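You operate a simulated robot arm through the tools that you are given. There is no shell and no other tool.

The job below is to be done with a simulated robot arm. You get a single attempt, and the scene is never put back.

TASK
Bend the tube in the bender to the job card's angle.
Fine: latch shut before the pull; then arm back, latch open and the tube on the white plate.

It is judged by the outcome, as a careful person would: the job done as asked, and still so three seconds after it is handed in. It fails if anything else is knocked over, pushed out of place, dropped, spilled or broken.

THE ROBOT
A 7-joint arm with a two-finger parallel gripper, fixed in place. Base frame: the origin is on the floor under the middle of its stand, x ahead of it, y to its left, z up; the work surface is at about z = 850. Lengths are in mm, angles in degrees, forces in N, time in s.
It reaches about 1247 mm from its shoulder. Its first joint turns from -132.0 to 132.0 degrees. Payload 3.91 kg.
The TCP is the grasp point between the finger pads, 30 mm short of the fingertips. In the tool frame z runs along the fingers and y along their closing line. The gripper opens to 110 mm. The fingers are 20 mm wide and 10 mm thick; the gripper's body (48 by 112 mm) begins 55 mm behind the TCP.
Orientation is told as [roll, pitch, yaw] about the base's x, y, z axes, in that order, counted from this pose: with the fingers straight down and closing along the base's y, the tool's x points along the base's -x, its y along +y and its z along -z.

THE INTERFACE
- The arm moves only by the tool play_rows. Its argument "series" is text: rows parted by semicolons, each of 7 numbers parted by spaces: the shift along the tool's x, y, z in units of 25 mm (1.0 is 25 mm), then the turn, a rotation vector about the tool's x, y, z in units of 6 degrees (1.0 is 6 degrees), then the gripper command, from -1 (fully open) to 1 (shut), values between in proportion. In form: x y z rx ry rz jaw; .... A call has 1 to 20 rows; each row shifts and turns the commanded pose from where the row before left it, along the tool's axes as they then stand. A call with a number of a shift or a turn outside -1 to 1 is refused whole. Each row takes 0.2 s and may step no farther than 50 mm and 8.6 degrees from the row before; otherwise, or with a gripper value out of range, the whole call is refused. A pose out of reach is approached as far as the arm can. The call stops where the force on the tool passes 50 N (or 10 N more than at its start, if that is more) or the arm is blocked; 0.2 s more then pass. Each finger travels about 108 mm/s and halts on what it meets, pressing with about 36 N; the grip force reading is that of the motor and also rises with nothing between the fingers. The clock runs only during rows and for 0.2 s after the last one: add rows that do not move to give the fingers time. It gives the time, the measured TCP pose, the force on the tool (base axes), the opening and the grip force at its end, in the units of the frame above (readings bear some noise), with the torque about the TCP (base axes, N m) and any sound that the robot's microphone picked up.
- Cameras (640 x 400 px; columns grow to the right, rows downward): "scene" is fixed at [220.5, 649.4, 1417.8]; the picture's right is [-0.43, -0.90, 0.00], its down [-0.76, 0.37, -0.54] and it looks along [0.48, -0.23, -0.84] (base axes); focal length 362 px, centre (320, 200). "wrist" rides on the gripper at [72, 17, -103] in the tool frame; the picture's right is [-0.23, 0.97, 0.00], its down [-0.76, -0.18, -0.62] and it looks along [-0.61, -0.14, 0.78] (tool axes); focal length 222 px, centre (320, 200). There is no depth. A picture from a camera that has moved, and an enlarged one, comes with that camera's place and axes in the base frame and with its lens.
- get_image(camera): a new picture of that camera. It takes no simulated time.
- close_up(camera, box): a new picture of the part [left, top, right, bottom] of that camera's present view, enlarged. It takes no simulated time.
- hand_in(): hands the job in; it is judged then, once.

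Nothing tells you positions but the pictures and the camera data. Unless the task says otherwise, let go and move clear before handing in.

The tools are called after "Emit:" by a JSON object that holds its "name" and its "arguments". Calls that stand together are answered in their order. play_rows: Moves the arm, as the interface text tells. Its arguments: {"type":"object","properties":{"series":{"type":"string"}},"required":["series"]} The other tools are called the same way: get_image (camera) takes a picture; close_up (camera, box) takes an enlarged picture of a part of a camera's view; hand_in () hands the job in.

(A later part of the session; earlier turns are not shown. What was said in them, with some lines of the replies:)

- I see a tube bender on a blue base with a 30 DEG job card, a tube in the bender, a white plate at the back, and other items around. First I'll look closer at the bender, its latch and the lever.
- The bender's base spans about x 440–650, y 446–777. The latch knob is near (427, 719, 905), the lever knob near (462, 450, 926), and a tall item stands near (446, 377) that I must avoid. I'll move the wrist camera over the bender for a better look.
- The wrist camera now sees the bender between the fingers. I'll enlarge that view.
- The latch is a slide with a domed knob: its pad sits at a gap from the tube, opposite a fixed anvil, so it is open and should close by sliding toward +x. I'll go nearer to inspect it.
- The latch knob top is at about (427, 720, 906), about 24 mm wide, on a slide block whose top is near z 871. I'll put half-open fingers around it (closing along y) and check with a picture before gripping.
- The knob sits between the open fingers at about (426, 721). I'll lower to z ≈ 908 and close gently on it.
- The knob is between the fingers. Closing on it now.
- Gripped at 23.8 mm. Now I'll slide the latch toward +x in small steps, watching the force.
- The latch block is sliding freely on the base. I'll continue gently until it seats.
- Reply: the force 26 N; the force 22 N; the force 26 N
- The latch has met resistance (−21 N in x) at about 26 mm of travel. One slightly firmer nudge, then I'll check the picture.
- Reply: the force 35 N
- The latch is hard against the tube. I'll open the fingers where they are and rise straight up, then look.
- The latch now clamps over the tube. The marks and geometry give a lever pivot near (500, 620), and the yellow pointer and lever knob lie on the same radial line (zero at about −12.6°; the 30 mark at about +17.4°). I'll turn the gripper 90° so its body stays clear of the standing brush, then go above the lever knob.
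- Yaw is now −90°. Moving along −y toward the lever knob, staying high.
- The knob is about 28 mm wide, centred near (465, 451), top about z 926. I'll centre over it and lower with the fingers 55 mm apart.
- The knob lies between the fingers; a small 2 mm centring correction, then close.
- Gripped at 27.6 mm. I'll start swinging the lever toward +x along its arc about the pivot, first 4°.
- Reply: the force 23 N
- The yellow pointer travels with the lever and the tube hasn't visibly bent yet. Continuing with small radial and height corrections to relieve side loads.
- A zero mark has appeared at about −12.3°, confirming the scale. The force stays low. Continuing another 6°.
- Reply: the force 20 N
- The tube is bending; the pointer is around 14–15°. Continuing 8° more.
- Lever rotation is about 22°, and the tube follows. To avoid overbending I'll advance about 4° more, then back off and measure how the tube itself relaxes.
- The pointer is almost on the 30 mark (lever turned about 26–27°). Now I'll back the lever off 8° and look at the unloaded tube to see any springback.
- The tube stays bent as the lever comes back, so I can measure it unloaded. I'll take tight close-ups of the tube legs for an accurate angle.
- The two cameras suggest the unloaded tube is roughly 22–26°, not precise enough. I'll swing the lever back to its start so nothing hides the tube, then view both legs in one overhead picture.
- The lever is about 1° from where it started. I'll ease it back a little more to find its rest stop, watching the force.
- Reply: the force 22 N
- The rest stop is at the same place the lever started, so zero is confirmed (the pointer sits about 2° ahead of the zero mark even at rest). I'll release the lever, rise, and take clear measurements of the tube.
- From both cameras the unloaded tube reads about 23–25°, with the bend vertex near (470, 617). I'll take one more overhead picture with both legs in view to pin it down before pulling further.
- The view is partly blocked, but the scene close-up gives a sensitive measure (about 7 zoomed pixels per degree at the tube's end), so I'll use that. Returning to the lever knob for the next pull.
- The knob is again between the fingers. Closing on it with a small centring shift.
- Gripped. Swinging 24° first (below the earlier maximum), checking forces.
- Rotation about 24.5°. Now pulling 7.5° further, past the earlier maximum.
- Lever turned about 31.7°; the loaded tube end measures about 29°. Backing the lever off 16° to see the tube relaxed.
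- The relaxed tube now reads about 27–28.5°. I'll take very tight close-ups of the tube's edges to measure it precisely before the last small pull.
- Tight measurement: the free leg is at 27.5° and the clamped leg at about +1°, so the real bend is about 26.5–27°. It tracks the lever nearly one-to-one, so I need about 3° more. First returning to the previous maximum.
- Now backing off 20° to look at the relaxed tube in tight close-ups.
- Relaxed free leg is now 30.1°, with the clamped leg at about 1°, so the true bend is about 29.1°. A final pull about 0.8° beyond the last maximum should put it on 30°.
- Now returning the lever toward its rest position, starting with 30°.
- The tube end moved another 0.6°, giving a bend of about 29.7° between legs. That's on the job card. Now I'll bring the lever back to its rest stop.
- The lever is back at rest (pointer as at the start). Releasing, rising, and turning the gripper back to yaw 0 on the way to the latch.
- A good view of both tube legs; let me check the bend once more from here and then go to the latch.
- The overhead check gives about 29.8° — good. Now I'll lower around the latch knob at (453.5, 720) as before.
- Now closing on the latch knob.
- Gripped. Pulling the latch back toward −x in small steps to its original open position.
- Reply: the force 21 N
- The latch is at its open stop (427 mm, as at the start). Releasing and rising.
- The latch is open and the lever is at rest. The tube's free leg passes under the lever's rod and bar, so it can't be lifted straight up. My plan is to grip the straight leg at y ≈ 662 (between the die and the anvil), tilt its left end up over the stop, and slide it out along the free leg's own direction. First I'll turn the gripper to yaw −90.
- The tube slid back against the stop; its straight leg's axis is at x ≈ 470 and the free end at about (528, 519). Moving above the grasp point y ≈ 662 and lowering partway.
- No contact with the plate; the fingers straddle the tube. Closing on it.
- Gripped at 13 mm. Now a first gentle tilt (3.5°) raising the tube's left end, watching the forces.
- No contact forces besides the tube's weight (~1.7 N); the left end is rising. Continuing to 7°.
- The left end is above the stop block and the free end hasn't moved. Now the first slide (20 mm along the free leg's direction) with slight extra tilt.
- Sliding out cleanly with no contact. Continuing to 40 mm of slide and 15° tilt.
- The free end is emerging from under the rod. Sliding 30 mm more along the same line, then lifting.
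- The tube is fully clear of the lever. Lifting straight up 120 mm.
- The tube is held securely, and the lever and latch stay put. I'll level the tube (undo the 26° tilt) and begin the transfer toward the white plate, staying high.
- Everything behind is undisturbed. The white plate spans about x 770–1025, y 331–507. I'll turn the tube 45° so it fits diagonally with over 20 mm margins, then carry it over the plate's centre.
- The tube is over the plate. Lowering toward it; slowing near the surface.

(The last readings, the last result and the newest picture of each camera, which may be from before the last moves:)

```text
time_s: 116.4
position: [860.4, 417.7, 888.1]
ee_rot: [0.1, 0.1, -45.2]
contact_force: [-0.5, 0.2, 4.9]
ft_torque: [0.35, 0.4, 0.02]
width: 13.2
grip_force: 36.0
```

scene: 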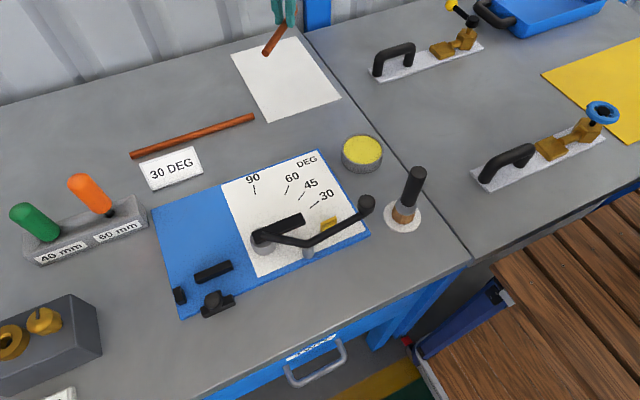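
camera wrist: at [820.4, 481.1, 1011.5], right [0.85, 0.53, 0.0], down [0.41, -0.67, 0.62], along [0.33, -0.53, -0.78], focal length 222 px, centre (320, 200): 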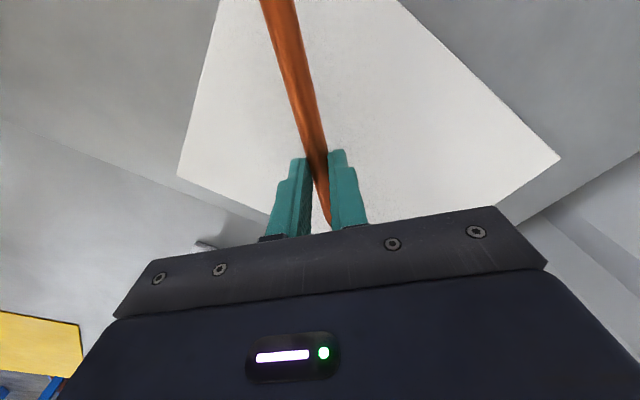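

Contact: the torque shows the tube's near end touches first (tube pitched a few degrees in the grip). I'll level it slightly while lowering.

Emit:
{"name": "play_rows", "arguments": {"series": "0 0 0.05 0 0.25 0 0.95; 0 0 0.05 0 0.2 0 0.95; 0 0 0 0 0 0 0.95"}}

Emit:
{"name": "close_up", "arguments": {"camera": "scene", "box": [230, 20, 340, 120]}}

```text
time_s: 117.2
position: [860.3, 415.8, 886.1]
ee_rot: [0.1, 2.7, -45.1]
contact_force: [6.5, -6.2, 19.9]
ft_torque: [-0.55, -0.57, 0.02]
width: 12.9
grip_force: 36.0
```

```text
4.00 times, centred on (285, 70) of scene
camera zoom: at [220.5, 649.4, 1417.8], right [-0.43, -0.9, 0.0], down [-0.76, 0.37, -0.54], along [0.48, -0.23, -0.84], focal length 1448 px, centre (460, 720)
```

zoom: 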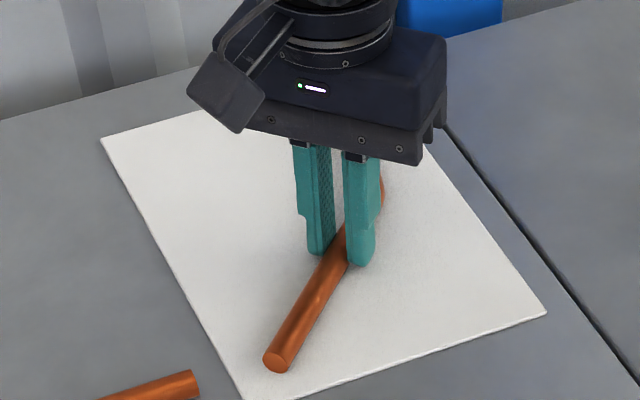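

The plate top is at about z 856, and I over-levelled slightly. Easing back: half the tilt and up a touch to unload.

Emit:
{"name": "play_rows", "arguments": {"series": "0 0 -0.03 0 -0.12 0 0.95; 0 0 -0.01 0 -0.11 0 0.95; 0 0 0 0 0 0 0.95"}}

```text
time_s: 118.0
position: [859.1, 417.8, 885.8]
ee_rot: [0.0, 1.4, -45.1]
contact_force: [-0.3, 2.0, 9.1]
ft_torque: [0.52, 0.43, -0.08]
width: 12.9
grip_force: 35.5
```

Emit:
{"name": "play_rows", "arguments": {"series": "0 0 -0.03 0 0 0 0.95; 0 0 0 0 0 0 0.95"}}

```text
time_s: 118.6
position: [859.8, 416.6, 885.2]
ee_rot: [0.1, 1.2, -45.2]
contact_force: [-0.1, -0.4, -2.0]
ft_torque: [0.02, 0.03, 0.0]
width: 13.4
grip_force: 36.7
```

The tube is now less than a millimetre above the plate with no load. Opening the fingers gently.

Emit:
{"name": "play_rows", "arguments": {"series": "0 0 0 0 0 0 0.7; 0 0 0 0 0 0 0.6; 0 0 0 0 0 0 0.45; 0 0 0 0 0 0 0.45"}}

Emit:
{"name": "close_up", "arguments": {"camera": "scene", "box": [230, 20, 340, 120]}}

```text
time_s: 119.6
position: [859.9, 417.1, 887.3]
ee_rot: [0.0, 1.3, -45.1]
contact_force: [-0.8, -0.3, -0.3]
ft_torque: [0.0, 0.01, 0.02]
width: 30.5
grip_force: 0.0
```

```text
4.00 times, centred on (285, 70) of scene
camera zoom: at [220.5, 649.4, 1417.8], right [-0.43, -0.9, 0.0], down [-0.76, 0.37, -0.54], along [0.48, -0.23, -0.84], focal length 1448 px, centre (460, 720)
```

zoom: 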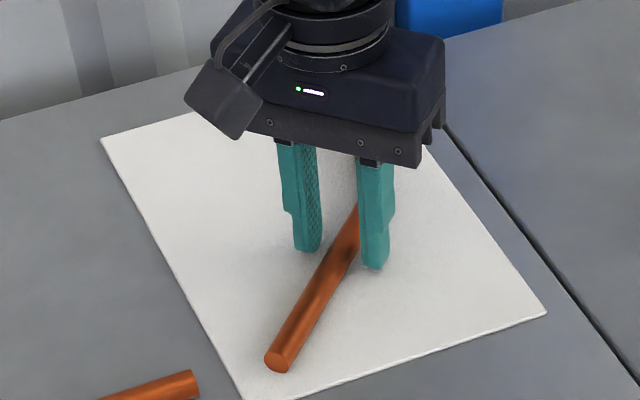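

Released. Rising straight up, clear of the tube.

Emit:
{"name": "play_rows", "arguments": {"series": "0 0 -0.4 0 0 0 0.45; 0 0 -1 0 0 0 0.45; 0 0 -1 0 0 0 0.45; 0 0 -1 0 0 0 0.45; 0 0 -1 0 0 0 0.45; 0 0 -1 0 0 0 0.45; 0 0 -1 0 0 0 0.45; 0 0 -1 0 0 0 0.45; 0 0 0 0 0 0 0.45"}}

Emit:
{"name": "get_image", "arguments": {"camera": "scene"}}

Emit:
{"name": "close_up", "arguments": {"camera": "scene", "box": [220, 20, 350, 130]}}

Emit:
{"name": "get_image", "arguments": {"camera": "wrist"}}

```text
time_s: 121.6
position: [864.6, 415.5, 1069.4]
ee_rot: [-0.1, 1.3, -45.0]
contact_force: [-0.3, -0.6, -0.6]
ft_torque: [0.01, 0.01, 0.03]
width: 30.1
grip_force: 0.0
```

```text
taken
```

scene: 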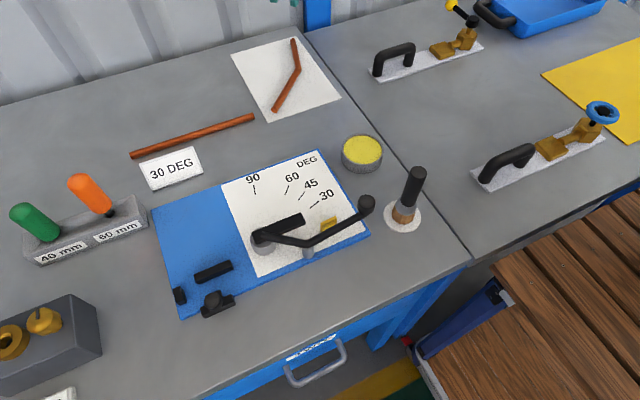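

```text
3.64 times, centred on (285, 75) of scene
camera zoom: at [220.5, 649.4, 1417.8], right [-0.43, -0.9, 0.0], down [-0.76, 0.37, -0.54], along [0.48, -0.23, -0.84], focal length 1316 px, centre (447, 654)
```

zoom: 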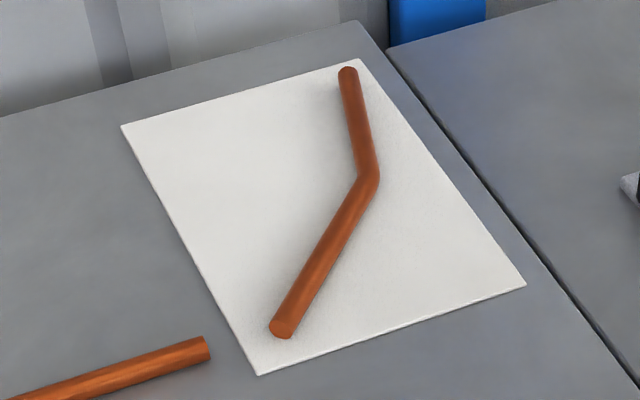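

```text
taken
camera wrist: at [825.5, 477.4, 1174.8], right [0.85, 0.53, 0.0], down [0.42, -0.68, 0.61], along [0.32, -0.52, -0.8], focal length 222 px, centre (320, 200)
```

wrist: 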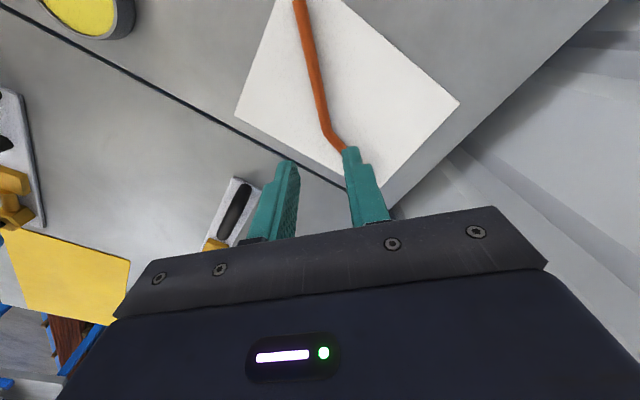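

The tube lies fully on the white plate. Let me verify the final bend angle and the state of the bender in close-up.

Emit:
{"name": "close_up", "arguments": {"camera": "scene", "box": [262, 68, 326, 118]}}

Emit:
{"name": "close_up", "arguments": {"camera": "scene", "box": [268, 34, 328, 78]}}

Emit:
{"name": "close_up", "arguments": {"camera": "scene", "box": [150, 140, 390, 330]}}

```text
8.00 times, centred on (294, 93) of scene
camera zoom: at [220.5, 649.4, 1417.8], right [-0.43, -0.9, 0.0], down [-0.76, 0.37, -0.54], along [0.48, -0.23, -0.84], focal length 2896 px, centre (528, 1056)
```

zoom: 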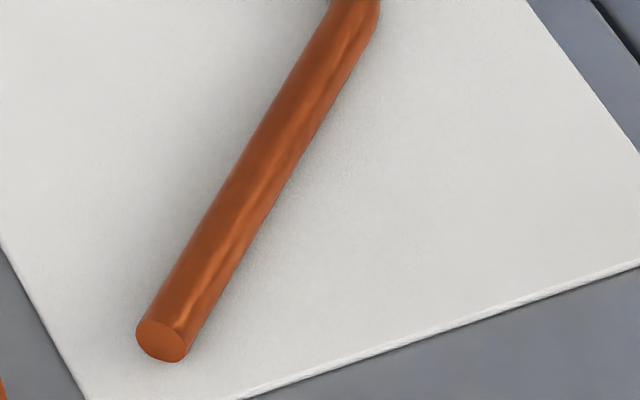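

```text
9.09 times, centred on (298, 56) of scene
camera zoom: at [220.5, 649.4, 1417.8], right [-0.43, -0.9, 0.0], down [-0.76, 0.37, -0.54], along [0.48, -0.23, -0.84], focal length 3291 px, centre (520, 1509)
```

zoom: 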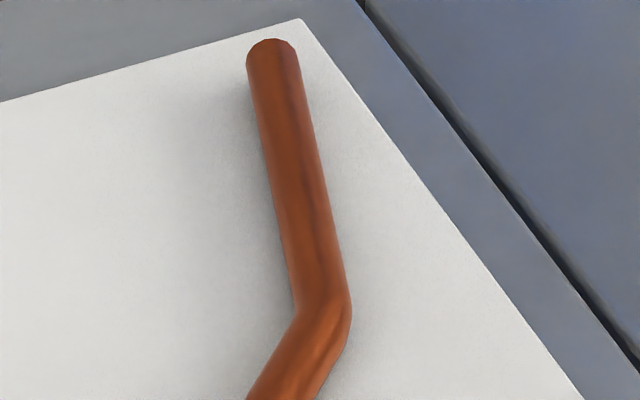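

```text
2.11 times, centred on (270, 235) of scene
camera zoom: at [220.5, 649.4, 1417.8], right [-0.43, -0.9, 0.0], down [-0.76, 0.37, -0.54], along [0.48, -0.23, -0.84], focal length 762 px, centre (425, 126)
```

zoom: 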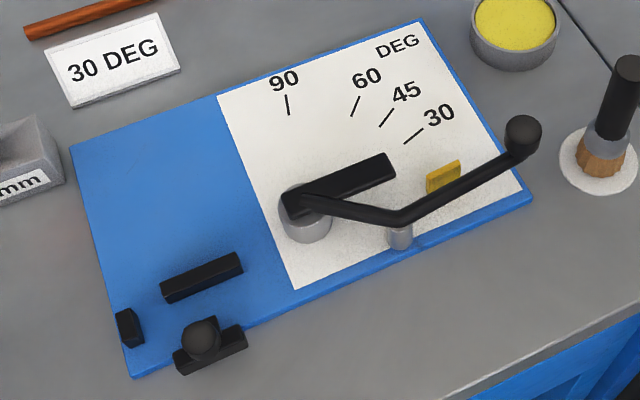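

The tube rests fully on the white plate, bent about 29.5° in this unobstructed view. The lever is back at its stop, the latch is open, and everything else is where it started. The gripper is empty and clear, so I'm handing in.

Emit:
{"name": "hand_in", "arguments": {}}

```text
The job is handed in.
```

The tube is bent to about 29.5° by my measurement, against 30° on the job card. It is lying fully on the white plate, and the job is handed in.

- **Latch:** it was shut against the tube before the first pull and stayed shut until bending was finished. It is now back at its open stop.
- **Bend:** it took four pulls. The tube came out several degrees short of the lever's travel each time, so I measured the tube itself between pulls. I read the final angle from the camera pictures, so allow about ±0.7°.
- **Lever:** it is back at its starting position.
- **Taking the tube out:** its bent end sat under the lever, so I tilted the tube and slid it out along that leg. Nothing touched the lever or the stop.
- **Everything else:** the final picture shows all other items where they started. The gripper is empty and clear above the plate.
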